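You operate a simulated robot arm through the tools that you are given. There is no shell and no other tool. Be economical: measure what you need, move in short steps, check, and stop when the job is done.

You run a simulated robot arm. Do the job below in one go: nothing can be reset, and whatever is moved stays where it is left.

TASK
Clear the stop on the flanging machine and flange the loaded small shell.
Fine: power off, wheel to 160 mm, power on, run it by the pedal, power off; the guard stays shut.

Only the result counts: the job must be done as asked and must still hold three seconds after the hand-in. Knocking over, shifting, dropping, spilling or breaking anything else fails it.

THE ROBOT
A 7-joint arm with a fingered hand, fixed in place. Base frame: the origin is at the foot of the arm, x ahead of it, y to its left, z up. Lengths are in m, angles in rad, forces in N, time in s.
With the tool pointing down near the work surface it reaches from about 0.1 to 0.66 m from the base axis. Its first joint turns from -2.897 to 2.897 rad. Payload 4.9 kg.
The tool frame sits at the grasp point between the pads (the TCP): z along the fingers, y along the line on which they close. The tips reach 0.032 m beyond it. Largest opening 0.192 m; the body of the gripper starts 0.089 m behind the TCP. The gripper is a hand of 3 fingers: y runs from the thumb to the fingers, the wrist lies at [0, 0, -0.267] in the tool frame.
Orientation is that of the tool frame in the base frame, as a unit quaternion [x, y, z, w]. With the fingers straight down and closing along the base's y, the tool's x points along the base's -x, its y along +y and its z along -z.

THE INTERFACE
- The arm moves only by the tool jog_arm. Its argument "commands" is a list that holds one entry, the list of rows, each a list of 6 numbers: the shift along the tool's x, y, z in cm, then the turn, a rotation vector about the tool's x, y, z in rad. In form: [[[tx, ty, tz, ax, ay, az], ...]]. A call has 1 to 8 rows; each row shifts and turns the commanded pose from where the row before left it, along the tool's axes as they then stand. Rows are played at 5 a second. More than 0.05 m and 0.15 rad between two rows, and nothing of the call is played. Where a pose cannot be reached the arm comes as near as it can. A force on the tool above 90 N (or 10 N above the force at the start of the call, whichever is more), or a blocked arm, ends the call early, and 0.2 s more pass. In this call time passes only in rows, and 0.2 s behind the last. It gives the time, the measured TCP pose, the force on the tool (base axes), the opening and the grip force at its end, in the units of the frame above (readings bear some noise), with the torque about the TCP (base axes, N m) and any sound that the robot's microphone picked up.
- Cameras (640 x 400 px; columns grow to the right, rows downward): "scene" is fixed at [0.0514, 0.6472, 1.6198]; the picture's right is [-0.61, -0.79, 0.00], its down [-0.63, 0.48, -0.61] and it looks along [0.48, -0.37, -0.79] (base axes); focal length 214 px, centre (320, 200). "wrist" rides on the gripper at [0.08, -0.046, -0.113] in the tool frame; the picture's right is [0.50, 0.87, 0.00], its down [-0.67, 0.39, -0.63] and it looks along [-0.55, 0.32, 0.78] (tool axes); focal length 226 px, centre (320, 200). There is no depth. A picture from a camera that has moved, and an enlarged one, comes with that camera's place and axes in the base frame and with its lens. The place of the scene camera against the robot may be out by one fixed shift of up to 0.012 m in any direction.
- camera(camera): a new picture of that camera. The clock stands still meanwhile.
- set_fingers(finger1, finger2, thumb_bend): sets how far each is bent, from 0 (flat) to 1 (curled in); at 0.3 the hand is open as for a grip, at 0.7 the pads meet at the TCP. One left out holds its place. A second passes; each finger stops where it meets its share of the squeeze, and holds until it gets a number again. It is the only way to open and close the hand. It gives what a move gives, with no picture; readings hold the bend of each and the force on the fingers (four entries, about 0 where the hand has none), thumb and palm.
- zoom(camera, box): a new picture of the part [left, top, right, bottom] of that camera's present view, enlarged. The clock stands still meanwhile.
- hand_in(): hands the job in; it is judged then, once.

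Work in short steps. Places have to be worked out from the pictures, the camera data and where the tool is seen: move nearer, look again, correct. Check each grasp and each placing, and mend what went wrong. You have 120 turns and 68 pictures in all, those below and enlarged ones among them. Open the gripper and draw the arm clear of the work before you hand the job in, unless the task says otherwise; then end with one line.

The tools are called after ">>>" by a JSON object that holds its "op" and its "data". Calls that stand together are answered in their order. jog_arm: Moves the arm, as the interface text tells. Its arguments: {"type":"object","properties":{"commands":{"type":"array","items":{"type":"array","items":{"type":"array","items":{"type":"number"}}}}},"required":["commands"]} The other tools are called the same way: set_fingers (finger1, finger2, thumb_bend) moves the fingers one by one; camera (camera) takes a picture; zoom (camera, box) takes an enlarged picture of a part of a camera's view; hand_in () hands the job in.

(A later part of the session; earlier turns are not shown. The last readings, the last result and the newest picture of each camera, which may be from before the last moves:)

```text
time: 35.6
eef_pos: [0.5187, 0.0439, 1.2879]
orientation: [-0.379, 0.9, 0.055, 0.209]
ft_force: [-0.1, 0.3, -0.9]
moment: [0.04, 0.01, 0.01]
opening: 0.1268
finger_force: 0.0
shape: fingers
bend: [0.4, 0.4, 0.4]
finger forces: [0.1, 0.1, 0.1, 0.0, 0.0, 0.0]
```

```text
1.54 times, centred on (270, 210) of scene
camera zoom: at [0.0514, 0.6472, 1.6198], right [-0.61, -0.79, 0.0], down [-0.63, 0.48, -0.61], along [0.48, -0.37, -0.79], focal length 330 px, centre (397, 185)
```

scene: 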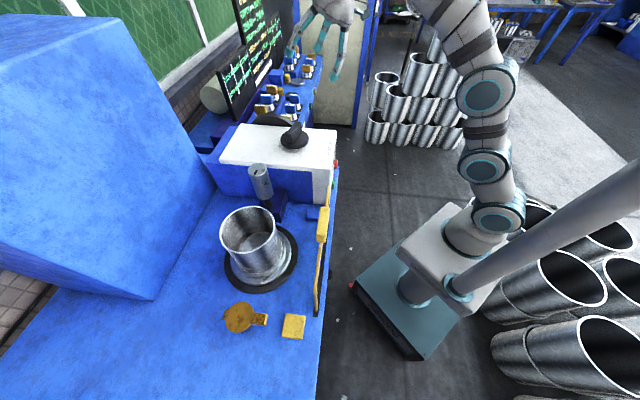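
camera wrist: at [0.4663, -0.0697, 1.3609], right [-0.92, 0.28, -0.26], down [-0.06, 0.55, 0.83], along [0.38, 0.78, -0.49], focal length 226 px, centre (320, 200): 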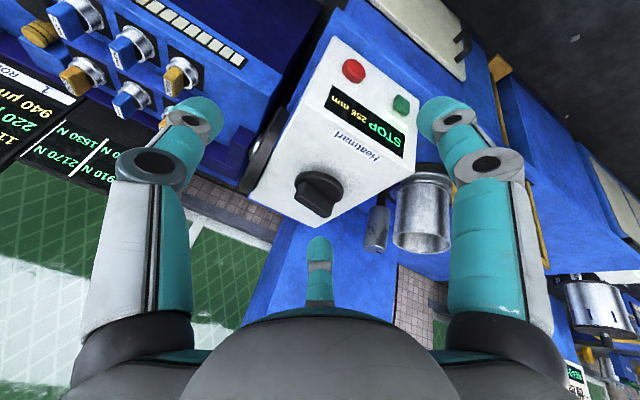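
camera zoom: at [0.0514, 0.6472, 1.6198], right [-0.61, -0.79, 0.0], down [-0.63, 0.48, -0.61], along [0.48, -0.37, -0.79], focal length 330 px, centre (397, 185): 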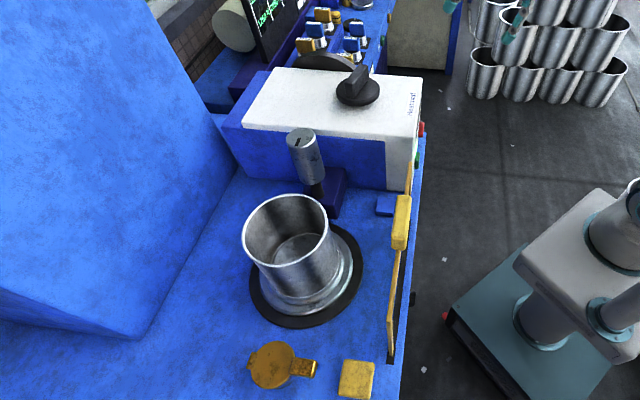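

>>> {"op": "zoom", "data": {"camera": "wrist", "box": [310, 30, 430, 180]}}

```text
2.67 times, centred on (370, 105) of wrist
camera zoom: at [0.4663, -0.0697, 1.3609], right [-0.92, 0.28, -0.26], down [-0.06, 0.55, 0.83], along [0.38, 0.78, -0.49], focal length 603 px, centre (187, 453)
```

zoom: 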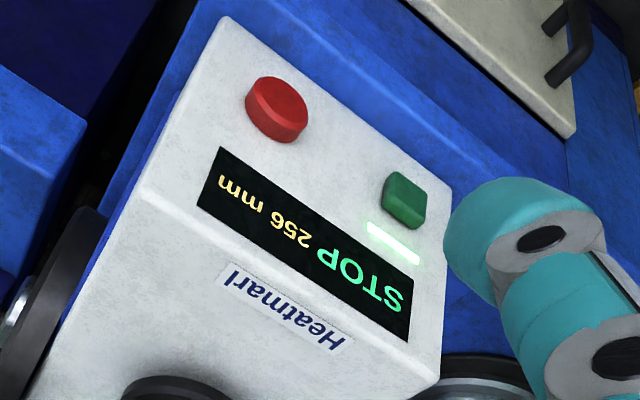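

It now reads 256 mm: the top knob is the size wheel, about 45 mm/rad with clockwise reducing. The lamp by green is still lit, so green may be the power button. I'll straighten the hand and prepare to press it.

>>> {"op": "set_fingers", "data": {"finger1": 0.7, "finger2": 0.7, "thumb_bend": 0.7}}

>>> {"op": "jog_arm", "data": {"commands": [[[0, 0, 0, -0.065, 0, 0], [0, 0, 0, 0, -0.144, 0], [0, 0, 0, 0, -0.144, 0], [0, 0, 0, 0, -0.144, 0]]]}}

>>> {"op": "jog_arm", "data": {"commands": [[[2.96, 1.85, 3.04, 0, 0, 0], [2.96, 1.85, 3.04, 0, 0, 0], [2.96, 1.85, 3.04, 0, 0, 0], [2.96, 1.85, 3.04, 0, 0, 0], [2.96, 1.85, 3.04, 0, 0, 0], [2.96, 1.85, 3.04, 0, 0, 0], [2.96, 1.85, 3.04, 0, 0, 0], [2.96, 1.85, 3.04, 0, 0, 0]]]}}

>>> {"op": "camera", "data": {"camera": "wrist"}}

```text
time: 36.6
eef_pos: [0.5226, 0.0446, 1.2895]
orientation: [-0.378, 0.9, 0.055, 0.209]
ft_force: [-0.5, -1.2, -0.1]
moment: [0.01, 0.0, -0.03]
opening: 0.0033
finger_force: 0.2
shape: fingers
bend: [0.69, 0.69, 0.7]
finger forces: [0.0, 0.1, 0.1, 0.0, 0.0, 0.1]
```

```text
time: 37.6
eef_pos: [0.5204, 0.0449, 1.2905]
orientation: [-0.358, 0.834, 0.165, 0.386]
ft_force: [-0.4, -1.1, 0.4]
moment: [-0.02, -0.02, 0.02]
opening: 0.0034
finger_force: 0.1
shape: fingers
bend: [0.69, 0.7, 0.7]
finger forces: [0.0, 0.0, 0.1, 0.1, 0.1, 0.0]
```

```text
time: 39.4
eef_pos: [0.4345, 0.17, 0.9524]
orientation: [-0.358, 0.835, 0.164, 0.385]
ft_force: [0.3, 0.5, -0.5]
moment: [-0.01, 0.0, 0.0]
opening: 0.0033
finger_force: 0.0
shape: fingers
bend: [0.7, 0.7, 0.7]
finger forces: [0.0, 0.1, 0.0, 0.1, 0.1, 0.0]
```

```text
29 pictures are left
camera wrist: at [0.3726, 0.0391, 0.9652], right [-0.85, 0.36, -0.38], down [-0.31, 0.24, 0.92], along [0.42, 0.9, -0.09], focal length 226 px, centre (320, 200)
```

wrist: 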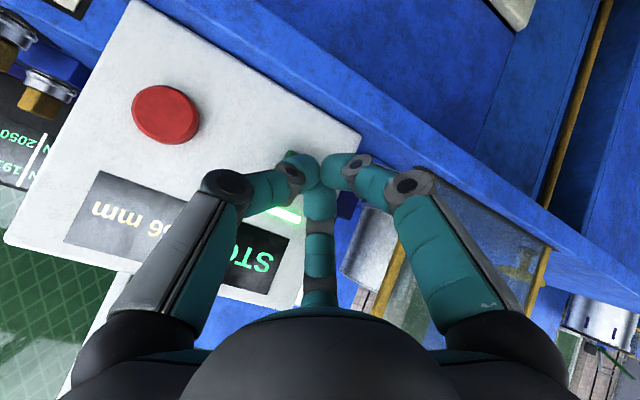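

Aligned with green; pressing along the normal.

>>> {"op": "jog_arm", "data": {"commands": [[[-1.29, 0, 1.53, 0, 0, 0], [-1.29, 0, 1.53, 0, 0, 0], [-0.65, 0, 0.76, 0, 0, 0], [-0.32, 0, 0.38, 0, 0, 0], [-0.2, 0, 0.23, 0, 0, 0]]]}}

```text
time: 40.6
eef_pos: [0.4752, 0.2117, 0.9501]
orientation: [-0.358, 0.835, 0.164, 0.384]
ft_force: [-4.1, -3.9, 1.7]
moment: [0.01, -0.02, 0.0]
opening: 0.0036
finger_force: 4.6
shape: fingers
bend: [0.69, 0.71, 0.7]
finger forces: [0.1, 9.6, 0.0, 0.0, 0.1, 0.0]
heard: click
```

Click heard. I'll retreat and read the panel.

>>> {"op": "jog_arm", "data": {"commands": [[[1.94, 0, -2.29, 0, 0, 0], [1.94, 0, -2.29, 0, 0, 0]]]}}

>>> {"op": "zoom", "data": {"camera": "wrist", "box": [50, 60, 350, 310]}}

```text
time: 41.2
eef_pos: [0.4336, 0.1679, 0.9498]
orientation: [-0.358, 0.835, 0.165, 0.385]
ft_force: [-0.4, -0.7, 0.6]
moment: [0.0, -0.02, -0.01]
opening: 0.0038
finger_force: 0.0
shape: fingers
bend: [0.69, 0.7, 0.7]
finger forces: [0.1, 0.0, 0.1, 0.0, 0.1, 0.1]
```

```text
1.60 times, centred on (200, 185) of wrist
camera zoom: at [0.3719, 0.0363, 0.9636], right [-0.85, 0.36, -0.38], down [-0.31, 0.24, 0.92], along [0.42, 0.9, -0.09], focal length 362 px, centre (512, 224)
```

zoom: 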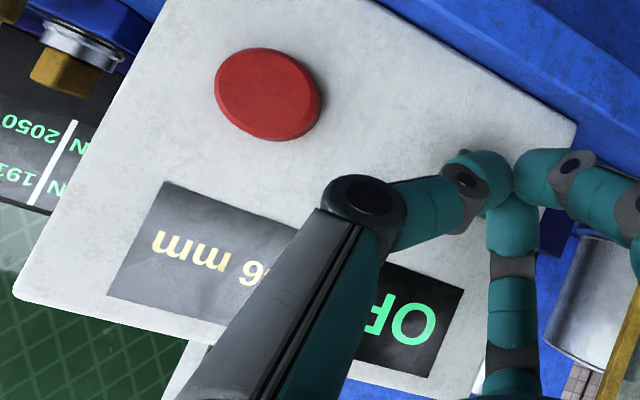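

Display now shows OFF and the lamp is out: green toggles power, as needed. Next is the wheel, so I'll rise and go over the knob.

>>> {"op": "jog_arm", "data": {"commands": [[[-3.42, 0, -2.9, 0, 0, 0], [-3.42, 0, -2.9, 0, 0, 0], [-3.42, 0, -2.9, 0, 0, 0], [-3.42, 0, -2.9, 0, 0, 0], [-3.42, 0, -2.9, 0, 0, 0], [-3.42, 0, -2.9, 0, 0, 0]]]}}

>>> {"op": "jog_arm", "data": {"commands": [[[0, 0, 0, 0, 0.14, 0], [0, 0, 0, 0, 0.14, 0], [0, 0, 0, 0, 0.14, 0], [0, 0, 0, 0, 0.14, 0]]]}}

>>> {"op": "jog_arm", "data": {"commands": [[[-3.88, -1.05, 1.67, 0, 0, 0], [-3.88, -1.05, 1.67, 0, 0, 0], [-3.88, -1.05, 1.67, 0, 0, 0], [-3.88, -1.05, 1.67, 0, 0, 0], [-3.88, -1.05, 1.67, 0, 0, 0], [-3.88, -1.05, 1.67, 0, 0, 0]]]}}

>>> {"op": "set_fingers", "data": {"finger1": 0.4, "finger2": 0.4, "thumb_bend": 0.4}}

```text
time: 42.6
eef_pos: [0.4351, 0.1688, 1.2198]
orientation: [-0.358, 0.835, 0.165, 0.384]
ft_force: [0.4, -1.4, 0.2]
moment: [0.04, 0.0, -0.02]
opening: 0.0033
finger_force: 0.1
shape: fingers
bend: [0.69, 0.7, 0.7]
finger forces: [0.1, 0.0, 0.0, 0.1, 0.1, 0.0]
```

```text
time: 43.6
eef_pos: [0.4344, 0.1682, 1.2203]
orientation: [-0.389, 0.909, 0.059, 0.137]
ft_force: [-0.1, -0.4, 0.2]
moment: [0.0, -0.02, -0.01]
opening: 0.0037
finger_force: 0.1
shape: fingers
bend: [0.69, 0.7, 0.7]
finger forces: [0.1, 0.0, 0.1, 0.1, 0.0, 0.0]
```

```text
time: 45.0
eef_pos: [0.6543, 0.308, 1.1949]
orientation: [-0.389, 0.909, 0.059, 0.139]
ft_force: [0.4, -0.1, 1.5]
moment: [-0.01, 0.03, 0.02]
opening: 0.0035
finger_force: 0.0
shape: fingers
bend: [0.69, 0.7, 0.7]
finger forces: [0.0, 0.0, 0.0, 0.0, 0.0, 0.0]
```

```text
time: 46.0
eef_pos: [0.6547, 0.3064, 1.1944]
orientation: [-0.389, 0.909, 0.06, 0.139]
ft_force: [-0.2, 0.6, 0.1]
moment: [-0.02, 0.02, -0.01]
opening: 0.1263
finger_force: 0.0
shape: fingers
bend: [0.4, 0.4, 0.4]
finger forces: [0.1, 0.1, 0.0, 0.0, 0.0, 0.0]
```

Now rotating the hand about 50° counter-clockwise to match the bar.

>>> {"op": "jog_arm", "data": {"commands": [[[0, 0, 0, -0.044, 0, -0.138], [0, 0, 0, -0.044, 0, -0.138], [0, 0, 0, -0.044, 0, -0.138], [0, 0, 0, -0.044, 0, -0.138], [0, 0, 0, -0.044, 0, -0.138], [0, 0, 0, -0.044, 0, -0.138]]]}}

>>> {"op": "camera", "data": {"camera": "wrist"}}

```text
time: 47.4
eef_pos: [0.6541, 0.3077, 1.1948]
orientation: [0.736, -0.659, -0.115, -0.1]
ft_force: [0.4, -0.4, 0.7]
moment: [-0.02, 0.03, 0.03]
opening: 0.1264
finger_force: 0.1
shape: fingers
bend: [0.4, 0.4, 0.4]
finger forces: [0.0, 0.1, 0.1, 0.0, 0.1, 0.0]
```

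```text
27 pictures are left
camera wrist: at [0.7125, 0.2028, 1.2787], right [-0.81, -0.57, -0.15], down [-0.43, 0.41, 0.81], along [-0.4, 0.71, -0.57], focal length 226 px, centre (320, 200)
```

wrist: 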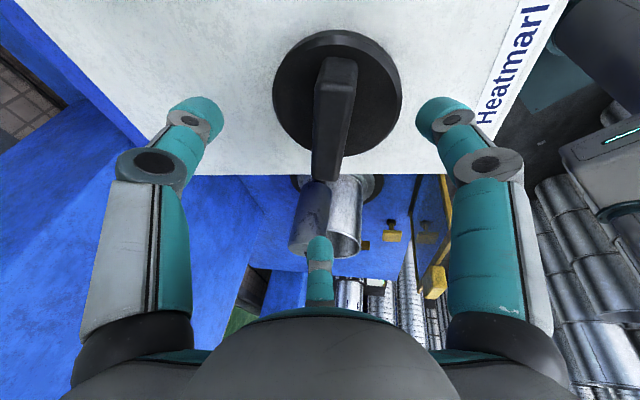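

Hand and bar are nearly aligned, consistent with about 1 mm per degree. Descending and gripping.

>>> {"op": "jog_arm", "data": {"commands": [[[0.88, 0, 2.77, 0, 0, 0], [0.88, 0, 2.77, 0, 0, 0]]]}}

>>> {"op": "set_fingers", "data": {"finger1": 0.7, "finger2": 0.7, "thumb_bend": 0.7}}

>>> {"op": "jog_arm", "data": {"commands": [[[0, 0, 0, 0.042, 0, 0.133], [0, 0, 0, 0.042, 0, 0.133], [0, 0, 0, 0.042, 0, 0.133], [0, 0, 0, 0.042, 0, 0.133]]]}}

```text
time: 48.0
eef_pos: [0.6535, 0.3067, 1.1389]
orientation: [0.735, -0.66, -0.113, -0.101]
ft_force: [-0.4, 0.1, 1.2]
moment: [-0.02, -0.05, 0.01]
opening: 0.1265
finger_force: 0.0
shape: fingers
bend: [0.4, 0.4, 0.4]
finger forces: [0.1, 0.0, 0.1, 0.0, 0.0, 0.0]
```

```text
time: 49.0
eef_pos: [0.6548, 0.3068, 1.1371]
orientation: [0.735, -0.66, -0.113, -0.101]
ft_force: [14.7, -0.3, 6.7]
moment: [0.17, -1.25, -0.2]
opening: 0.0976
finger_force: 23.5
shape: fingers
bend: [0.45, 0.57, 0.52]
finger forces: [11.3, 9.3, 0.1, 0.0, 25.6, 0.0]
```

```text
time: 50.0
eef_pos: [0.655, 0.3069, 1.1383]
orientation: [-0.524, 0.838, 0.08, 0.129]
ft_force: [19.7, 2.4, 13.0]
moment: [-0.3, -1.81, 0.27]
opening: 0.0978
finger_force: 27.0
shape: fingers
bend: [0.46, 0.57, 0.51]
finger forces: [9.9, 11.3, 0.1, 0.1, 32.1, 0.0]
```

>>> {"op": "jog_arm", "data": {"commands": [[[0, 0, 0, 0.042, 0, 0.133], [0, 0, 0, 0.042, 0, 0.133], [0, 0, 0, 0.042, 0, 0.133], [0, 0, 0, 0.042, 0, 0.133]]]}}

>>> {"op": "jog_arm", "data": {"commands": [[[0, 0, 0, 0.042, 0, 0.133], [0, 0, 0, 0.042, 0, 0.133], [0, 0, 0, 0.042, 0, 0.133]]]}}

>>> {"op": "zoom", "data": {"camera": "scene", "box": [220, 60, 380, 200]}}

```text
time: 51.0
eef_pos: [0.656, 0.3076, 1.139]
orientation: [-0.273, 0.95, 0.041, 0.147]
ft_force: [25.3, -2.9, 14.5]
moment: [-1.2, -1.75, 0.29]
opening: 0.0976
finger_force: 28.6
shape: fingers
bend: [0.46, 0.56, 0.51]
finger forces: [9.2, 12.8, 0.0, 0.0, 34.9, 0.0]
```

```text
time: 51.8
eef_pos: [0.6558, 0.3062, 1.1368]
orientation: [-0.072, 0.986, 0.01, 0.152]
ft_force: [26.6, -8.8, 15.5]
moment: [-1.74, -1.32, 0.2]
opening: 0.0974
finger_force: 28.7
shape: fingers
bend: [0.47, 0.56, 0.51]
finger forces: [9.6, 14.0, 0.0, 0.1, 33.9, 0.0]
```

```text
2.86 times, centred on (300, 130) of scene
camera zoom: at [0.0514, 0.6472, 1.6198], right [-0.61, -0.79, 0.0], down [-0.63, 0.48, -0.61], along [0.48, -0.37, -0.79], focal length 613 px, centre (377, 400)
```

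zoom: 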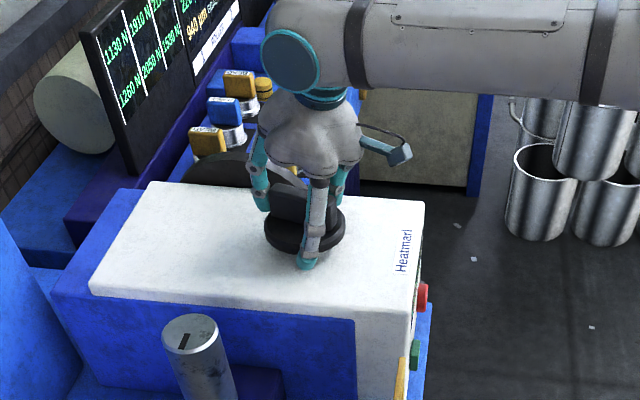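

Nearly at the computed angle. I'll finish the last few degrees, release, and back off to read the display.

>>> {"op": "jog_arm", "data": {"commands": [[[0, 0, 0, 0.019, 0, 0.06]]]}}

>>> {"op": "set_fingers", "data": {"finger1": 0.4, "finger2": 0.4, "thumb_bend": 0.4}}

>>> {"op": "jog_arm", "data": {"commands": [[[-0.88, 0, -2.77, 0, 0, 0], [-0.88, 0, -2.77, 0, 0, 0], [-0.88, 0, -2.77, 0, 0, 0]]]}}

>>> {"op": "jog_arm", "data": {"commands": [[[3.23, -2.28, -1.57, 0, 0, 0], [3.23, -2.28, -1.57, 0, 0, 0], [3.23, -2.28, -1.57, 0, 0, 0], [3.23, -2.28, -1.57, 0, 0, 0], [3.23, -2.28, -1.57, 0, 0, 0], [3.23, -2.28, -1.57, 0, 0, 0]]]}}

>>> {"op": "camera", "data": {"camera": "wrist"}}

```text
time: 52.2
eef_pos: [0.6556, 0.3062, 1.1371]
orientation: [-0.039, 0.988, 0.003, 0.152]
ft_force: [26.2, -9.2, 17.3]
moment: [-1.72, -1.22, 0.26]
opening: 0.0975
finger_force: 28.8
shape: fingers
bend: [0.47, 0.56, 0.51]
finger forces: [9.6, 14.3, 0.0, 0.1, 33.4, 0.0]
```

```text
time: 53.2
eef_pos: [0.6543, 0.307, 1.1352]
orientation: [-0.04, 0.988, 0.005, 0.15]
ft_force: [-0.7, 0.0, 0.4]
moment: [-0.01, 0.0, -0.01]
opening: 0.1266
finger_force: 0.0
shape: fingers
bend: [0.4, 0.4, 0.4]
finger forces: [0.0, 0.0, 0.0, 0.0, 0.0, 0.0]
```

```text
time: 54.0
eef_pos: [0.6554, 0.3067, 1.2231]
orientation: [-0.04, 0.988, 0.006, 0.15]
ft_force: [-0.4, 0.8, -0.9]
moment: [0.0, 0.02, -0.04]
opening: 0.1271
finger_force: 0.1
shape: fingers
bend: [0.4, 0.4, 0.4]
finger forces: [0.0, 0.0, 0.0, 0.0, 0.0, 0.1]
```

```text
time: 55.4
eef_pos: [0.4537, 0.1539, 1.2555]
orientation: [-0.04, 0.988, 0.005, 0.149]
ft_force: [-0.1, -0.2, -0.4]
moment: [0.02, 0.01, -0.01]
opening: 0.1269
finger_force: 0.1
shape: fingers
bend: [0.4, 0.4, 0.4]
finger forces: [0.1, 0.0, 0.0, 0.1, 0.1, 0.1]
```

```text
25 pictures are left
camera wrist: at [0.3479, 0.0984, 1.3399], right [-0.55, 0.82, -0.15], down [0.42, 0.43, 0.8], along [0.72, 0.37, -0.58], focal length 226 px, centre (320, 200)
```

wrist: 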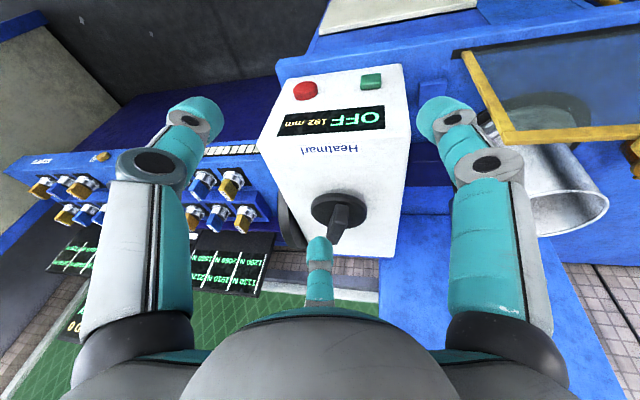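

>>> {"op": "zoom", "data": {"camera": "wrist", "box": [260, 60, 420, 260]}}

```text
2.00 times, centred on (340, 160) of wrist
camera zoom: at [0.3479, 0.0984, 1.3399], right [-0.55, 0.82, -0.15], down [0.42, 0.43, 0.8], along [0.72, 0.37, -0.58], focal length 452 px, centre (280, 280)
```

zoom: 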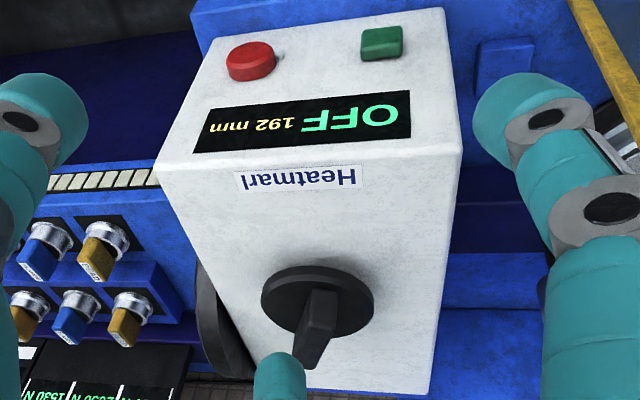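

It reads 192 mm with power OFF. The rate is 40 mm/rad (1.6 rad gave 64 mm), so 0.8 rad more clockwise is needed. Going back over the knob to re-grip.

>>> {"op": "jog_arm", "data": {"commands": [[[-3.23, 2.28, 1.57, 0, 0, 0], [-3.23, 2.28, 1.57, 0, 0, 0], [-3.23, 2.28, 1.57, 0, 0, 0], [-3.23, 2.28, 1.57, 0, 0, 0], [-3.23, 2.28, 1.57, 0, 0, 0], [-3.23, 2.28, 1.57, 0, 0, 0]]]}}

>>> {"op": "jog_arm", "data": {"commands": [[[0, 0, 0, -0.038, 0, -0.119], [0, 0, 0, -0.038, 0, -0.119], [0, 0, 0, -0.038, 0, -0.119], [0, 0, 0, -0.038, 0, -0.119]]]}}

>>> {"op": "jog_arm", "data": {"commands": [[[0.88, 0, 2.77, 0, 0, 0], [0.88, 0, 2.77, 0, 0, 0], [0.88, 0, 2.77, 0, 0, 0]]]}}

>>> {"op": "set_fingers", "data": {"finger1": 0.7, "finger2": 0.7, "thumb_bend": 0.7}}

```text
time: 56.8
eef_pos: [0.6559, 0.3083, 1.2237]
orientation: [-0.041, 0.988, 0.006, 0.152]
ft_force: [-0.8, -0.4, 0.7]
moment: [0.03, 0.04, 0.02]
opening: 0.1271
finger_force: 0.1
shape: fingers
bend: [0.4, 0.4, 0.4]
finger forces: [0.1, 0.0, 0.1, 0.0, 0.0, 0.0]
```

```text
time: 57.8
eef_pos: [0.655, 0.3066, 1.2231]
orientation: [-0.284, 0.947, 0.044, 0.143]
ft_force: [0.5, 0.1, -0.4]
moment: [-0.01, -0.01, 0.02]
opening: 0.127
finger_force: 0.0
shape: fingers
bend: [0.4, 0.4, 0.4]
finger forces: [0.0, 0.0, 0.1, 0.1, 0.1, 0.0]
```

```text
time: 58.6
eef_pos: [0.6545, 0.3069, 1.1372]
orientation: [-0.284, 0.947, 0.044, 0.144]
ft_force: [0.3, 0.2, 0.4]
moment: [-0.01, -0.01, -0.04]
opening: 0.1268
finger_force: 0.2
shape: fingers
bend: [0.4, 0.4, 0.4]
finger forces: [0.0, 0.0, 0.0, 0.1, 0.0, 0.0]
```

```text
time: 59.6
eef_pos: [0.6555, 0.3067, 1.1372]
orientation: [-0.283, 0.947, 0.045, 0.145]
ft_force: [5.2, -13.9, 8.8]
moment: [-1.17, -0.81, -0.21]
opening: 0.0976
finger_force: 21.2
shape: fingers
bend: [0.46, 0.65, 0.51]
finger forces: [9.9, 5.9, 0.0, 0.0, 27.1, 0.1]
```

Gripped. Twisting 0.8 rad clockwise.

>>> {"op": "jog_arm", "data": {"commands": [[[0, 0, 0, 0.0405, 0, 0.127], [0, 0, 0, 0.0405, 0, 0.127], [0, 0, 0, 0.0405, 0, 0.127], [0, 0, 0, 0.0405, 0, 0.127], [0, 0, 0, 0.0405, 0, 0.127], [0, 0, 0, 0.0405, 0, 0.127]]]}}

>>> {"op": "set_fingers", "data": {"finger1": 0.4, "finger2": 0.4, "thumb_bend": 0.4}}

>>> {"op": "jog_arm", "data": {"commands": [[[-0.88, 0, -2.77, 0, 0, 0], [-0.88, 0, -2.77, 0, 0, 0], [-0.88, 0, -2.77, 0, 0, 0]]]}}

>>> {"op": "camera", "data": {"camera": "wrist"}}

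```text
time: 61.0
eef_pos: [0.6549, 0.3078, 1.1388]
orientation: [0.109, 0.982, -0.018, 0.151]
ft_force: [8.3, -8.8, 19.7]
moment: [-1.3, -0.7, 0.2]
opening: 0.0972
finger_force: 26.3
shape: fingers
bend: [0.47, 0.64, 0.51]
finger forces: [9.7, 16.7, 0.1, 0.0, 25.5, 0.1]
```

```text
time: 62.0
eef_pos: [0.6545, 0.308, 1.1363]
orientation: [0.108, 0.983, -0.018, 0.149]
ft_force: [0.4, -0.6, 0.4]
moment: [-0.05, -0.01, -0.01]
opening: 0.127
finger_force: 0.0
shape: fingers
bend: [0.4, 0.4, 0.4]
finger forces: [0.1, 0.0, 0.1, 0.0, 0.0, 0.1]
```

```text
time: 62.8
eef_pos: [0.6545, 0.3076, 1.2236]
orientation: [0.108, 0.983, -0.019, 0.15]
ft_force: [-0.9, 0.2, 0.8]
moment: [0.02, -0.01, -0.01]
opening: 0.1271
finger_force: 0.1
shape: fingers
bend: [0.4, 0.4, 0.4]
finger forces: [0.0, 0.0, 0.0, 0.1, 0.0, 0.0]
```

```text
23 pictures are left
camera wrist: at [0.5377, 0.2852, 1.3085], right [-0.28, 0.95, -0.15], down [0.53, 0.28, 0.8], along [0.8, 0.14, -0.58], focal length 226 px, centre (320, 200)
```

wrist: 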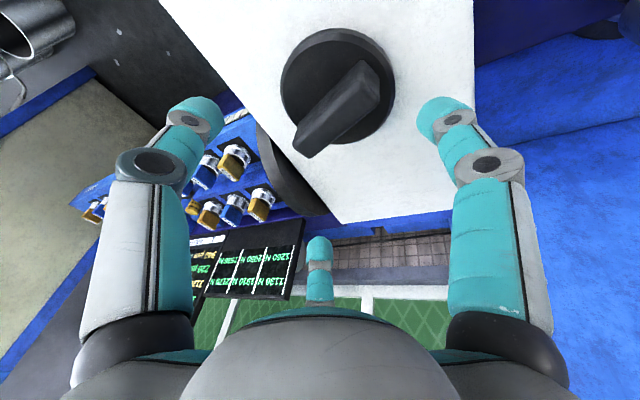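

>>> {"op": "jog_arm", "data": {"commands": [[[2.42, -3.25, -1.3, 0, 0, 0], [2.42, -3.25, -1.3, 0, 0, 0], [2.42, -3.25, -1.3, 0, 0, 0], [2.42, -3.25, -1.3, 0, 0, 0], [2.42, -3.25, -1.3, 0, 0, 0], [2.42, -3.25, -1.3, 0, 0, 0]]]}}

>>> {"op": "zoom", "data": {"camera": "wrist", "box": [260, 40, 460, 260]}}

```text
time: 64.2
eef_pos: [0.4539, 0.1519, 1.2545]
orientation: [0.107, 0.983, -0.019, 0.149]
ft_force: [-0.7, 0.5, -0.6]
moment: [-0.01, -0.02, 0.0]
opening: 0.1268
finger_force: 0.0
shape: fingers
bend: [0.4, 0.4, 0.4]
finger forces: [0.0, 0.0, 0.0, 0.0, 0.0, 0.0]
```

```text
1.82 times, centred on (360, 150) of wrist
camera zoom: at [0.3372, 0.1302, 1.3397], right [-0.28, 0.95, -0.15], down [0.53, 0.28, 0.8], along [0.8, 0.14, -0.58], focal length 411 px, centre (247, 291)
```

zoom: 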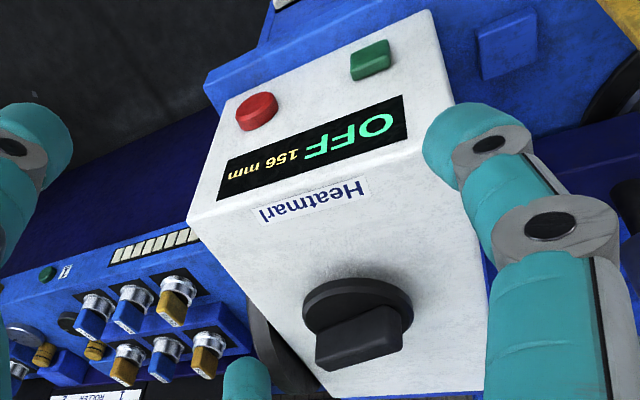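

156 mm, so 0.1 rad counter-clockwise to go. Returning to the same pose to nudge it back.

>>> {"op": "jog_arm", "data": {"commands": [[[-2.42, 3.25, 1.3, 0, 0, 0], [-2.42, 3.25, 1.3, 0, 0, 0], [-2.42, 3.25, 1.3, 0, 0, 0], [-2.42, 3.25, 1.3, 0, 0, 0], [-2.42, 3.25, 1.3, 0, 0, 0], [-2.42, 3.25, 1.3, 0, 0, 0]]]}}

>>> {"op": "jog_arm", "data": {"commands": [[[0.88, 0, 2.77, 0, 0, 0], [0.88, 0, 2.77, 0, 0, 0], [0.88, 0, 2.77, 0, 0, 0]]]}}

>>> {"op": "set_fingers", "data": {"finger1": 0.7, "finger2": 0.7, "thumb_bend": 0.7}}

>>> {"op": "jog_arm", "data": {"commands": [[[0, 0, 0, -0.0152, 0, -0.0477], [0, 0, 0, -0.0152, 0, -0.0477]]]}}

>>> {"op": "set_fingers", "data": {"finger1": 0.4, "finger2": 0.4, "thumb_bend": 0.4}}

>>> {"op": "jog_arm", "data": {"commands": [[[-0.88, 0, -2.77, 0, 0, 0], [-0.88, 0, -2.77, 0, 0, 0], [-0.88, 0, -2.77, 0, 0, 0]]]}}

>>> {"op": "jog_arm", "data": {"commands": [[[2.42, -3.25, -1.3, 0, 0, 0], [2.42, -3.25, -1.3, 0, 0, 0], [2.42, -3.25, -1.3, 0, 0, 0], [2.42, -3.25, -1.3, 0, 0, 0], [2.42, -3.25, -1.3, 0, 0, 0], [2.42, -3.25, -1.3, 0, 0, 0]]]}}

>>> {"op": "zoom", "data": {"camera": "wrist", "box": [260, 40, 460, 260]}}

```text
time: 65.6
eef_pos: [0.6556, 0.3074, 1.223]
orientation: [0.108, 0.983, -0.018, 0.15]
ft_force: [-0.4, 1.0, 0.9]
moment: [0.04, 0.03, 0.0]
opening: 0.1272
finger_force: 0.0
shape: fingers
bend: [0.4, 0.4, 0.4]
finger forces: [0.0, 0.0, 0.0, 0.1, 0.0, 0.0]
```

```text
time: 66.4
eef_pos: [0.654, 0.3074, 1.1357]
orientation: [0.108, 0.983, -0.018, 0.15]
ft_force: [-0.6, -0.7, 0.9]
moment: [0.0, -0.03, -0.01]
opening: 0.1271
finger_force: 0.1
shape: fingers
bend: [0.4, 0.4, 0.4]
finger forces: [0.1, 0.1, 0.0, 0.0, 0.0, 0.0]
```

```text
time: 67.4
eef_pos: [0.6538, 0.3076, 1.1371]
orientation: [0.108, 0.982, -0.017, 0.151]
ft_force: [-6.4, -14.6, 11.6]
moment: [-1.15, 0.0, -0.21]
opening: 0.0941
finger_force: 24.4
shape: fingers
bend: [0.47, 0.63, 0.51]
finger forces: [11.0, 13.0, 0.0, 0.0, 25.3, 0.0]
```

```text
time: 68.0
eef_pos: [0.6541, 0.3065, 1.1369]
orientation: [0.059, 0.987, -0.01, 0.151]
ft_force: [-6.0, -14.7, 14.1]
moment: [-1.19, -0.11, -0.27]
opening: 0.0943
finger_force: 25.7
shape: fingers
bend: [0.47, 0.63, 0.51]
finger forces: [11.3, 14.2, 0.0, 0.1, 26.3, 0.0]
```

```text
time: 69.0
eef_pos: [0.6544, 0.3078, 1.1357]
orientation: [0.059, 0.987, -0.01, 0.15]
ft_force: [-0.2, -0.6, 0.5]
moment: [-0.01, 0.0, 0.02]
opening: 0.1263
finger_force: 0.0
shape: fingers
bend: [0.4, 0.4, 0.4]
finger forces: [0.0, 0.0, 0.1, 0.0, 0.1, 0.0]
```

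```text
time: 69.8
eef_pos: [0.6557, 0.3074, 1.2239]
orientation: [0.059, 0.987, -0.011, 0.15]
ft_force: [-0.3, 0.1, -0.7]
moment: [-0.03, 0.0, 0.0]
opening: 0.1265
finger_force: 0.0
shape: fingers
bend: [0.4, 0.4, 0.4]
finger forces: [0.1, 0.0, 0.0, 0.0, 0.0, 0.0]
```

```text
time: 71.2
eef_pos: [0.47, 0.1326, 1.2551]
orientation: [0.059, 0.987, -0.011, 0.149]
ft_force: [1.1, -0.3, -0.1]
moment: [-0.01, 0.0, 0.02]
opening: 0.1267
finger_force: 0.0
shape: fingers
bend: [0.4, 0.4, 0.4]
finger forces: [0.1, 0.1, 0.0, 0.0, 0.0, 0.1]
```

```text
1.82 times, centred on (360, 150) of wrist
camera zoom: at [0.3564, 0.0993, 1.3394], right [-0.37, 0.92, -0.15], down [0.5, 0.33, 0.8], along [0.78, 0.22, -0.58], focal length 411 px, centre (247, 291)
```

zoom: 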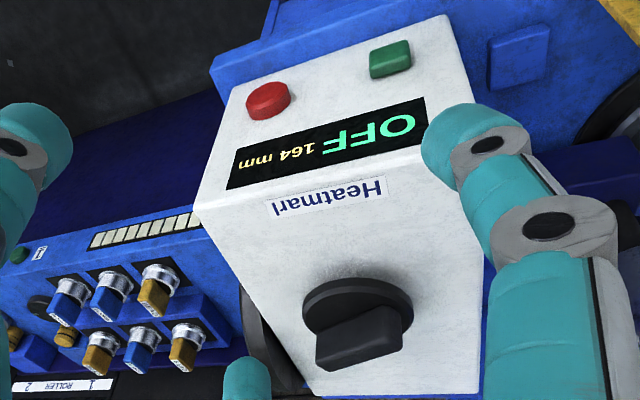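

164 mm; readings come in steps of 4. One more small nudge of about 0.065 rad clockwise.

>>> {"op": "jog_arm", "data": {"commands": [[[-2.42, 3.25, 1.3, 0, 0, 0], [-2.42, 3.25, 1.3, 0, 0, 0], [-2.42, 3.25, 1.3, 0, 0, 0], [-2.42, 3.25, 1.3, 0, 0, 0], [-2.42, 3.25, 1.3, 0, 0, 0], [-2.42, 3.25, 1.3, 0, 0, 0]]]}}

>>> {"op": "jog_arm", "data": {"commands": [[[0.88, 0, 2.77, 0, 0, 0], [0.88, 0, 2.77, 0, 0, 0], [0.88, 0, 2.77, 0, 0, 0]]]}}

>>> {"op": "set_fingers", "data": {"finger1": 0.7, "finger2": 0.7, "thumb_bend": 0.7}}

>>> {"op": "jog_arm", "data": {"commands": [[[0, 0, 0, 0.0198, 0, 0.062]]]}}

>>> {"op": "set_fingers", "data": {"finger1": 0.4, "finger2": 0.4, "thumb_bend": 0.4}}

>>> {"op": "jog_arm", "data": {"commands": [[[-0.88, 0, -2.77, 0, 0, 0], [-0.88, 0, -2.77, 0, 0, 0], [-0.88, 0, -2.77, 0, 0, 0]]]}}

>>> {"op": "jog_arm", "data": {"commands": [[[2.42, -3.25, -1.3, 0, 0, 0], [2.42, -3.25, -1.3, 0, 0, 0], [2.42, -3.25, -1.3, 0, 0, 0], [2.42, -3.25, -1.3, 0, 0, 0], [2.42, -3.25, -1.3, 0, 0, 0], [2.42, -3.25, -1.3, 0, 0, 0]]]}}

>>> {"op": "zoom", "data": {"camera": "wrist", "box": [260, 40, 460, 260]}}

```text
time: 72.6
eef_pos: [0.6545, 0.3065, 1.2258]
orientation: [0.06, 0.987, -0.01, 0.152]
ft_force: [-0.6, 0.2, 2.0]
moment: [0.01, 0.01, -0.05]
opening: 0.1268
finger_force: 0.0
shape: fingers
bend: [0.4, 0.4, 0.4]
finger forces: [0.0, 0.0, 0.1, 0.0, 0.1, 0.0]
```

```text
time: 73.4
eef_pos: [0.6536, 0.3059, 1.1362]
orientation: [0.058, 0.987, -0.01, 0.151]
ft_force: [-0.6, 0.0, -0.1]
moment: [0.01, -0.01, 0.0]
opening: 0.1265
finger_force: 0.0
shape: fingers
bend: [0.4, 0.4, 0.4]
finger forces: [0.1, 0.0, 0.0, 0.1, 0.0, 0.0]
```

```text
time: 74.4
eef_pos: [0.6542, 0.3068, 1.137]
orientation: [0.06, 0.987, -0.011, 0.151]
ft_force: [-3.7, -15.6, 10.5]
moment: [-1.23, -0.14, -0.2]
opening: 0.0944
finger_force: 23.7
shape: fingers
bend: [0.47, 0.62, 0.51]
finger forces: [10.7, 12.7, 0.0, 0.1, 25.5, 0.1]
```

```text
time: 74.8
eef_pos: [0.6556, 0.3075, 1.1379]
orientation: [0.091, 0.984, -0.015, 0.151]
ft_force: [1.1, -16.4, 12.7]
moment: [-1.23, -0.28, 0.15]
opening: 0.0941
finger_force: 24.3
shape: fingers
bend: [0.47, 0.63, 0.51]
finger forces: [10.6, 13.1, 0.0, 0.1, 26.0, 0.1]
```

```text
time: 75.8
eef_pos: [0.6541, 0.3074, 1.1355]
orientation: [0.091, 0.984, -0.016, 0.15]
ft_force: [0.1, 0.0, -1.0]
moment: [0.03, 0.01, 0.04]
opening: 0.1265
finger_force: 0.1
shape: fingers
bend: [0.4, 0.4, 0.4]
finger forces: [0.1, 0.0, 0.0, 0.1, 0.1, 0.0]
```

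```text
time: 76.6
eef_pos: [0.6545, 0.3078, 1.2224]
orientation: [0.091, 0.984, -0.016, 0.149]
ft_force: [-0.4, 0.4, -0.1]
moment: [-0.01, 0.01, 0.01]
opening: 0.1266
finger_force: 0.1
shape: fingers
bend: [0.4, 0.4, 0.4]
finger forces: [0.1, 0.0, 0.0, 0.0, 0.0, 0.0]
```

```text
time: 78.0
eef_pos: [0.4599, 0.1451, 1.2556]
orientation: [0.091, 0.985, -0.017, 0.149]
ft_force: [-0.4, -0.1, -0.4]
moment: [0.01, 0.0, -0.03]
opening: 0.1266
finger_force: 0.0
shape: fingers
bend: [0.4, 0.4, 0.4]
finger forces: [0.1, 0.1, 0.0, 0.0, 0.1, 0.0]
```

```text
1.82 times, centred on (360, 150) of wrist
camera zoom: at [0.3448, 0.1198, 1.3401], right [-0.31, 0.94, -0.15], down [0.52, 0.3, 0.8], along [0.8, 0.17, -0.58], focal length 411 px, centre (247, 291)
```

zoom: 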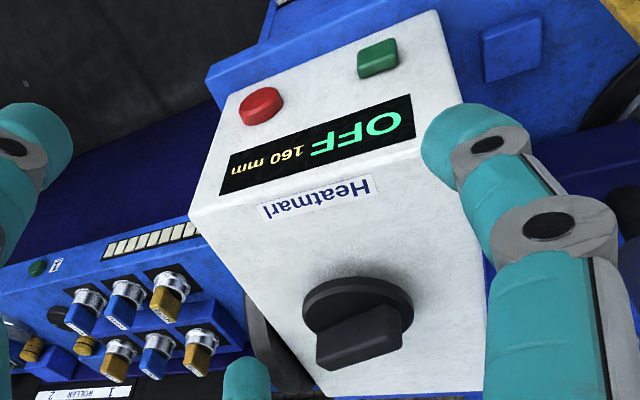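

Set to 160 mm with power OFF. Now I'll turn the hand back to the poking pose in front of green.

>>> {"op": "jog_arm", "data": {"commands": [[[0, 0, 0, -0.0423, 0, -0.1327], [0, 0, 0, -0.0423, 0, -0.1327], [0, 0, 0, -0.0423, 0, -0.1327], [0, 0, 0, -0.0423, 0, -0.1327], [0, 0, 0, -0.0423, 0, -0.1327], [0, 0, 0, -0.0423, 0, -0.1327], [0, 0, 0, -0.0423, 0, -0.1327]]]}}

>>> {"op": "set_fingers", "data": {"finger1": 0.7, "finger2": 0.7, "thumb_bend": 0.7}}

>>> {"op": "jog_arm", "data": {"commands": [[[0, 0, 0, 0, -0.14, 0], [0, 0, 0, 0, -0.14, 0], [0, 0, 0, 0, -0.14, 0], [0, 0, 0, 0, -0.14, 0]]]}}

>>> {"op": "jog_arm", "data": {"commands": [[[3.31, 0.5, 2.81, 0, 0, 0], [3.31, 0.5, 2.81, 0, 0, 0], [3.31, 0.5, 2.81, 0, 0, 0], [3.31, 0.5, 2.81, 0, 0, 0], [3.31, 0.5, 2.81, 0, 0, 0], [3.31, 0.5, 2.81, 0, 0, 0], [3.31, 0.5, 2.81, 0, 0, 0]]]}}

```text
time: 79.6
eef_pos: [0.4596, 0.1459, 1.2561]
orientation: [-0.382, 0.912, 0.06, 0.139]
ft_force: [0.0, -0.4, 0.2]
moment: [-0.02, 0.04, 0.01]
opening: 0.1267
finger_force: 0.1
shape: fingers
bend: [0.4, 0.4, 0.4]
finger forces: [0.1, 0.0, 0.0, 0.0, 0.0, 0.1]
```

```text
time: 80.6
eef_pos: [0.4598, 0.1464, 1.2568]
orientation: [-0.38, 0.912, 0.06, 0.14]
ft_force: [0.9, -0.2, 0.9]
moment: [-0.02, -0.01, 0.02]
opening: 0.0037
finger_force: 0.0
shape: fingers
bend: [0.69, 0.69, 0.7]
finger forces: [0.1, 0.0, 0.0, 0.0, 0.0, 0.0]
```

```text
time: 81.6
eef_pos: [0.4598, 0.1455, 1.2546]
orientation: [-0.349, 0.838, 0.162, 0.386]
ft_force: [0.2, 0.8, -0.1]
moment: [-0.03, -0.01, -0.03]
opening: 0.003
finger_force: 0.0
shape: fingers
bend: [0.7, 0.7, 0.7]
finger forces: [0.0, 0.0, 0.1, 0.0, 0.1, 0.0]
```

```text
time: 83.2
eef_pos: [0.4347, 0.1697, 0.9524]
orientation: [-0.35, 0.838, 0.162, 0.386]
ft_force: [0.3, -0.7, 0.4]
moment: [-0.03, 0.02, -0.02]
opening: 0.0032
finger_force: 0.0
shape: fingers
bend: [0.7, 0.7, 0.7]
finger forces: [0.0, 0.1, 0.1, 0.1, 0.0, 0.0]
```

Same pre-press pose as before; pressing green once, then retreating to read.

>>> {"op": "jog_arm", "data": {"commands": [[[-1.29, 0, 1.53, 0, 0, 0], [-1.29, 0, 1.53, 0, 0, 0], [-0.65, 0, 0.76, 0, 0, 0], [-0.32, 0, 0.38, 0, 0, 0], [-0.2, 0, 0.23, 0, 0, 0]]]}}

>>> {"op": "jog_arm", "data": {"commands": [[[1.94, 0, -2.29, 0, 0, 0], [1.94, 0, -2.29, 0, 0, 0]]]}}

>>> {"op": "zoom", "data": {"camera": "wrist", "box": [50, 60, 350, 310]}}

```text
time: 84.4
eef_pos: [0.4749, 0.2099, 0.952]
orientation: [-0.35, 0.838, 0.163, 0.385]
ft_force: [-3.9, -4.0, 1.1]
moment: [0.0, 0.04, 0.05]
opening: 0.0038
finger_force: 3.8
shape: fingers
bend: [0.69, 0.7, 0.7]
finger forces: [0.1, 8.0, 0.0, 0.0, 0.1, 0.0]
heard: click
```

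```text
time: 85.0
eef_pos: [0.4314, 0.169, 0.9516]
orientation: [-0.349, 0.839, 0.162, 0.385]
ft_force: [-0.9, 0.0, 0.1]
moment: [0.01, 0.0, 0.01]
opening: 0.0036
finger_force: 0.1
shape: fingers
bend: [0.69, 0.7, 0.7]
finger forces: [0.1, 0.0, 0.0, 0.0, 0.0, 0.1]
```

```text
1.60 times, centred on (200, 185) of wrist
camera zoom: at [0.3676, 0.0382, 0.9651], right [-0.85, 0.38, -0.38], down [-0.3, 0.24, 0.92], along [0.44, 0.89, -0.09], focal length 362 px, centre (512, 224)
```

zoom: 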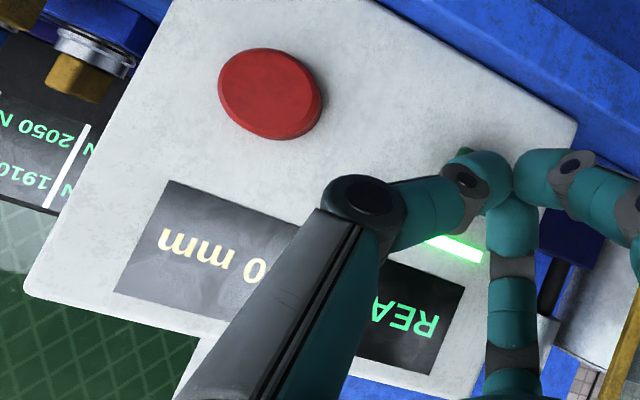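

READY at 160 mm. Now the pedal: I'll back off the panel, slide left along the machine front, clear of the guard, and look.

>>> {"op": "jog_arm", "data": {"commands": [[[2.15, 0, -2.54, 0, 0, 0], [2.15, 0, -2.54, 0, 0, 0], [2.15, 0, -2.54, 0, 0, 0], [0, 4.8, 0, 0, 0, 0], [0, 4.8, 0, 0, 0, 0], [0, 4.8, 0, 0, 0, 0], [0, 4.8, 0, 0, 0, 0]]]}}

>>> {"op": "jog_arm", "data": {"commands": [[[1.5, 4.5, 1.3, 0, 0, 0], [1.5, 4.5, 1.3, 0, 0, 0], [1.5, 4.5, 1.3, 0, 0, 0], [1.5, 4.5, 1.3, 0, 0, 0], [1.5, 4.5, 1.3, 0, 0, 0]]]}}

>>> {"op": "camera", "data": {"camera": "wrist"}}

```text
time: 86.6
eef_pos: [0.3132, 0.1571, 0.9592]
orientation: [-0.349, 0.839, 0.162, 0.385]
ft_force: [0.1, -0.2, 0.4]
moment: [0.0, 0.0, -0.03]
opening: 0.0036
finger_force: 0.0
shape: fingers
bend: [0.69, 0.7, 0.7]
finger forces: [0.0, 0.0, 0.1, 0.0, 0.1, 0.1]
out of reach, approached as far as the arm can: row 5, 6, 7
```

```text
time: 87.8
eef_pos: [0.313, 0.1588, 0.9562]
orientation: [-0.35, 0.839, 0.162, 0.385]
ft_force: [-0.2, -0.7, 0.1]
moment: [0.01, -0.05, 0.04]
opening: 0.0034
finger_force: 0.0
shape: fingers
bend: [0.69, 0.7, 0.7]
finger forces: [0.0, 0.1, 0.0, 0.0, 0.0, 0.0]
out of reach, approached as far as the arm can: row 1, 2, 3, 4, 5
```

```text
18 pictures are left
camera wrist: at [0.2498, 0.028, 0.9704], right [-0.85, 0.38, -0.38], down [-0.3, 0.24, 0.92], along [0.44, 0.89, -0.09], focal length 226 px, centre (320, 200)
```

wrist: 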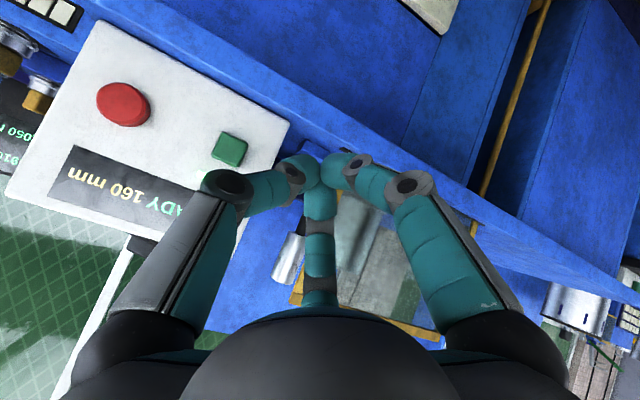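

Too cramped with the tilt; I'll bring the hand vertical first, then slide left.

>>> {"op": "jog_arm", "data": {"commands": [[[0, 0, 0, 0, 0.144, 0], [0, 0, 0, 0, 0.144, 0], [0, 0, 0, 0, 0.144, 0], [0, 0, 0, 0, 0.144, 0], [0, 0, 0, 0, 0.144, 0], [0, 0, 0, 0, 0.144, 0]]]}}

>>> {"op": "jog_arm", "data": {"commands": [[[0, 4.5, 1, 0, 0, 0], [0, 4.5, 1, 0, 0, 0], [0, 4.5, 1, 0, 0, 0], [0, 4.5, 1, 0, 0, 0], [0, 4.5, 1, 0, 0, 0], [0, 4.5, 1, 0, 0, 0], [0, 4.5, 1, 0, 0, 0], [0, 4.5, 1, 0, 0, 0]]]}}

>>> {"op": "camera", "data": {"camera": "wrist"}}

```text
time: 89.2
eef_pos: [0.3138, 0.1591, 0.9565]
orientation: [-0.385, 0.923, 0.0, 0.0]
ft_force: [0.5, 0.4, 0.4]
moment: [-0.01, 0.02, -0.01]
opening: 0.0036
finger_force: 0.1
shape: fingers
bend: [0.69, 0.7, 0.7]
finger forces: [0.0, 0.0, 0.0, 0.1, 0.0, 0.0]
```

```text
time: 91.0
eef_pos: [0.0659, 0.4135, 0.8823]
orientation: [-0.377, 0.926, 0.007, 0.001]
ft_force: [0.2, 0.1, -0.4]
moment: [-0.01, 0.05, 0.0]
opening: 0.0037
finger_force: 0.1
shape: fingers
bend: [0.69, 0.7, 0.7]
finger forces: [0.0, 0.1, 0.1, 0.0, 0.0, 0.0]
```

```text
17 pictures are left
camera wrist: at [0.0401, 0.3231, 0.9957], right [-0.96, 0.27, 0.01], down [0.21, 0.74, 0.64], along [0.17, 0.62, -0.77], focal length 226 px, centre (320, 200)
```

wrist: 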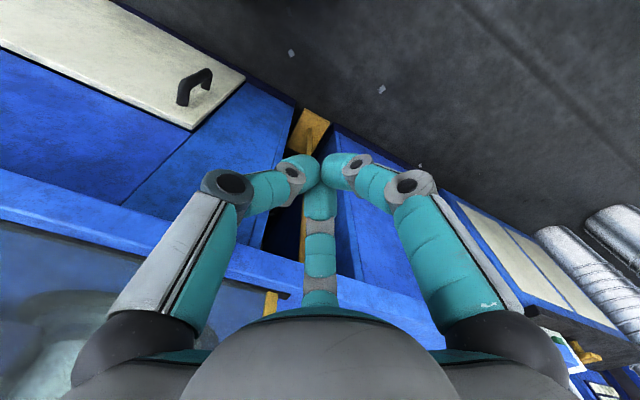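

>>> {"op": "zoom", "data": {"camera": "wrist", "box": [240, 80, 380, 180]}}

```text
4.00 times, centred on (310, 130) of wrist
camera zoom: at [0.0401, 0.3231, 0.9957], right [-0.96, 0.27, 0.01], down [0.21, 0.74, 0.64], along [0.17, 0.62, -0.77], focal length 904 px, centre (360, 480)
```

zoom: 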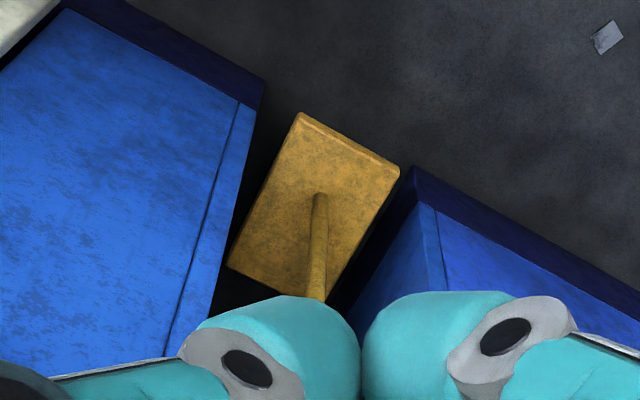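

The pedal plate is horizontal in the gap between cabinets: front edge about (0.126, 0.610, 0.15), about 9 cm wide, with a vertical rod behind it. I'll descend in front of the machine, then tilt forward.

>>> {"op": "jog_arm", "data": {"commands": [[[0, 1.2, 4.8, 0, 0, 0], [0, 1.2, 4.8, 0, 0, 0], [0, 1.2, 4.8, 0, 0, 0], [0, 1.2, 4.8, 0, 0, 0], [0, 1.2, 4.8, 0, 0, 0], [0, 1.2, 4.8, 0, 0, 0], [0, 1.2, 4.8, 0, 0, 0], [0, 1.2, 4.8, 0, 0, 0]]]}}

>>> {"op": "jog_arm", "data": {"commands": [[[0, 0, 0, 0, -0.14, 0], [0, 0, 0, 0, -0.14, 0], [0, 0, 0, 0, -0.14, 0], [0, 0, 0, 0, -0.14, 0]]]}}

>>> {"op": "camera", "data": {"camera": "wrist"}}

```text
time: 92.2
eef_pos: [0.0748, 0.4688, 0.6515]
orientation: [-0.322, 0.947, 0.018, 0.003]
ft_force: [0.6, 0.0, 0.4]
moment: [0.0, -0.01, 0.02]
opening: 0.0032
finger_force: 0.0
shape: fingers
bend: [0.69, 0.7, 0.7]
finger forces: [0.1, 0.1, 0.0, 0.1, 0.1, 0.1]
stopped in row 6: the arm was blocked; the commanded pose is now the measured one
```

```text
time: 93.4
eef_pos: [0.13, 0.4847, 0.6755]
orientation: [-0.239, 0.923, 0.113, 0.278]
ft_force: [-0.2, 0.8, 0.5]
moment: [0.05, 0.0, 0.03]
opening: 0.0033
finger_force: 0.0
shape: fingers
bend: [0.7, 0.7, 0.7]
finger forces: [0.0, 0.0, 0.0, 0.0, 0.1, 0.1]
stopped in row 4: the arm was blocked; the commanded pose is now the measured one
```

```text
15 pictures are left
camera wrist: at [0.0432, 0.3767, 0.7204], right [-0.8, 0.55, -0.22], down [0.01, 0.37, 0.93], along [0.59, 0.75, -0.3], focal length 226 px, centre (320, 200)
```

wrist: 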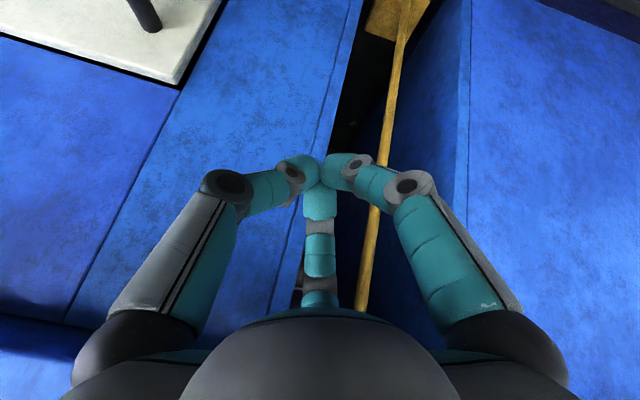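

Something blocked the arm; I'll check the whole arm in the scene view.

>>> {"op": "camera", "data": {"camera": "scene"}}

```text
14 pictures are left
```

scene: 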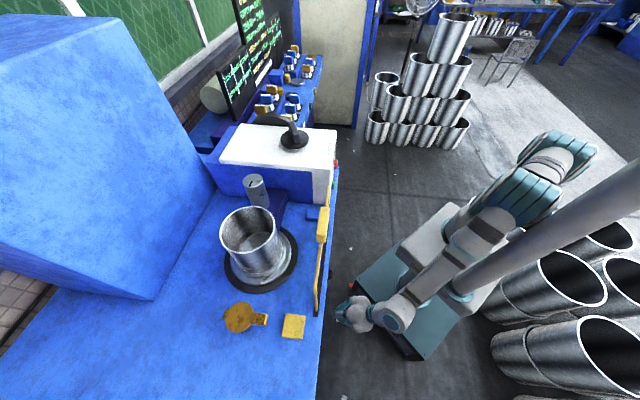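

The arm's elbow is likely bumping the pole behind the robot while folded. I'll slide left along the machine, further out, so the elbow clears before lowering.

>>> {"op": "jog_arm", "data": {"commands": [[[1.2, 4.62, -0.4, 0, 0, 0], [1.2, 4.62, -0.4, 0, 0, 0], [1.2, 4.62, -0.4, 0, 0, 0], [1.2, 4.62, -0.4, 0, 0, 0], [1.2, 4.62, -0.4, 0, 0, 0]]]}}

```text
time: 94.1
eef_pos: [0.1617, 0.5476, 0.6894]
orientation: [-0.153, 0.94, 0.099, 0.288]
ft_force: [0.8, 0.1, -0.1]
moment: [0.01, 0.0, 0.0]
opening: 0.0035
finger_force: 0.1
shape: fingers
bend: [0.7, 0.7, 0.7]
finger forces: [0.1, 0.0, 0.0, 0.0, 0.0, 0.1]
stopped in row 3: the arm was blocked; the commanded pose is now the measured one
```

The arm is still constrained and drifting toward the machine. I'll back up and away the way I came.

>>> {"op": "jog_arm", "data": {"commands": [[[-1.1, -2.0, -3.5, 0, 0, 0], [-1.1, -2.0, -3.5, 0, 0, 0], [-1.1, -2.0, -3.5, 0, 0, 0]]]}}

>>> {"op": "camera", "data": {"camera": "scene"}}

```text
time: 94.9
eef_pos: [0.1579, 0.4661, 0.7856]
orientation: [-0.149, 0.941, 0.094, 0.288]
ft_force: [0.5, -0.7, 0.5]
moment: [0.01, 0.02, 0.03]
opening: 0.0032
finger_force: 0.0
shape: fingers
bend: [0.7, 0.7, 0.7]
finger forces: [0.0, 0.0, 0.0, 0.1, 0.0, 0.0]
```

```text
13 pictures are left
```

scene: 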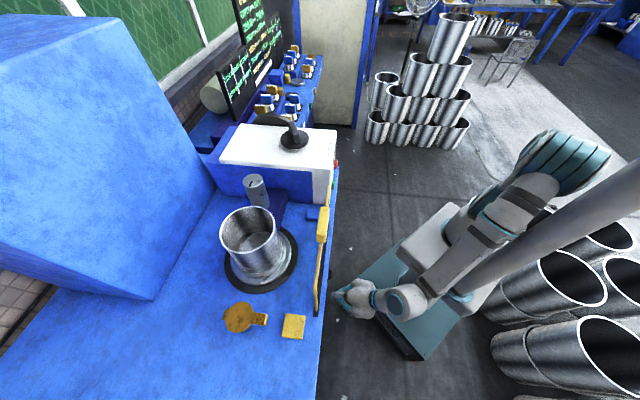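

Free again. I'll bring the hand upright, raise it and restore its yaw before travelling further left at height.

>>> {"op": "jog_arm", "data": {"commands": [[[-1.5, 0, -2.5, 0, 0.124, 0], [-1.5, 0, -2.5, 0, 0.124, 0], [-1.0, 0, -2.8, 0, 0.124, 0], [-0.6, 0, -3, 0, 0.124, 0], [0, 0, -3, 0, 0.124, 0]]]}}

>>> {"op": "jog_arm", "data": {"commands": [[[0, 0, 0, 0, 0, -0.125], [0, 0, 0, 0, 0, -0.125], [0, 0, 0, 0, 0, -0.125], [0, 0, 0, 0, 0, -0.125]]]}}

```text
time: 96.1
eef_pos: [0.1525, 0.4529, 0.9348]
orientation: [-0.176, 0.983, 0.047, -0.014]
ft_force: [-0.2, -0.9, -0.4]
moment: [-0.02, -0.04, 0.02]
opening: 0.0034
finger_force: 0.0
shape: fingers
bend: [0.7, 0.7, 0.7]
finger forces: [0.0, 0.0, 0.0, 0.0, 0.2, 0.0]
```

```text
time: 97.1
eef_pos: [0.1514, 0.4527, 0.936]
orientation: [-0.414, 0.909, 0.05, -0.001]
ft_force: [0.2, 0.2, -0.7]
moment: [-0.01, 0.0, -0.01]
opening: 0.0036
finger_force: 0.0
shape: fingers
bend: [0.7, 0.7, 0.7]
finger forces: [0.0, 0.0, 0.1, 0.0, 0.0, 0.0]
```

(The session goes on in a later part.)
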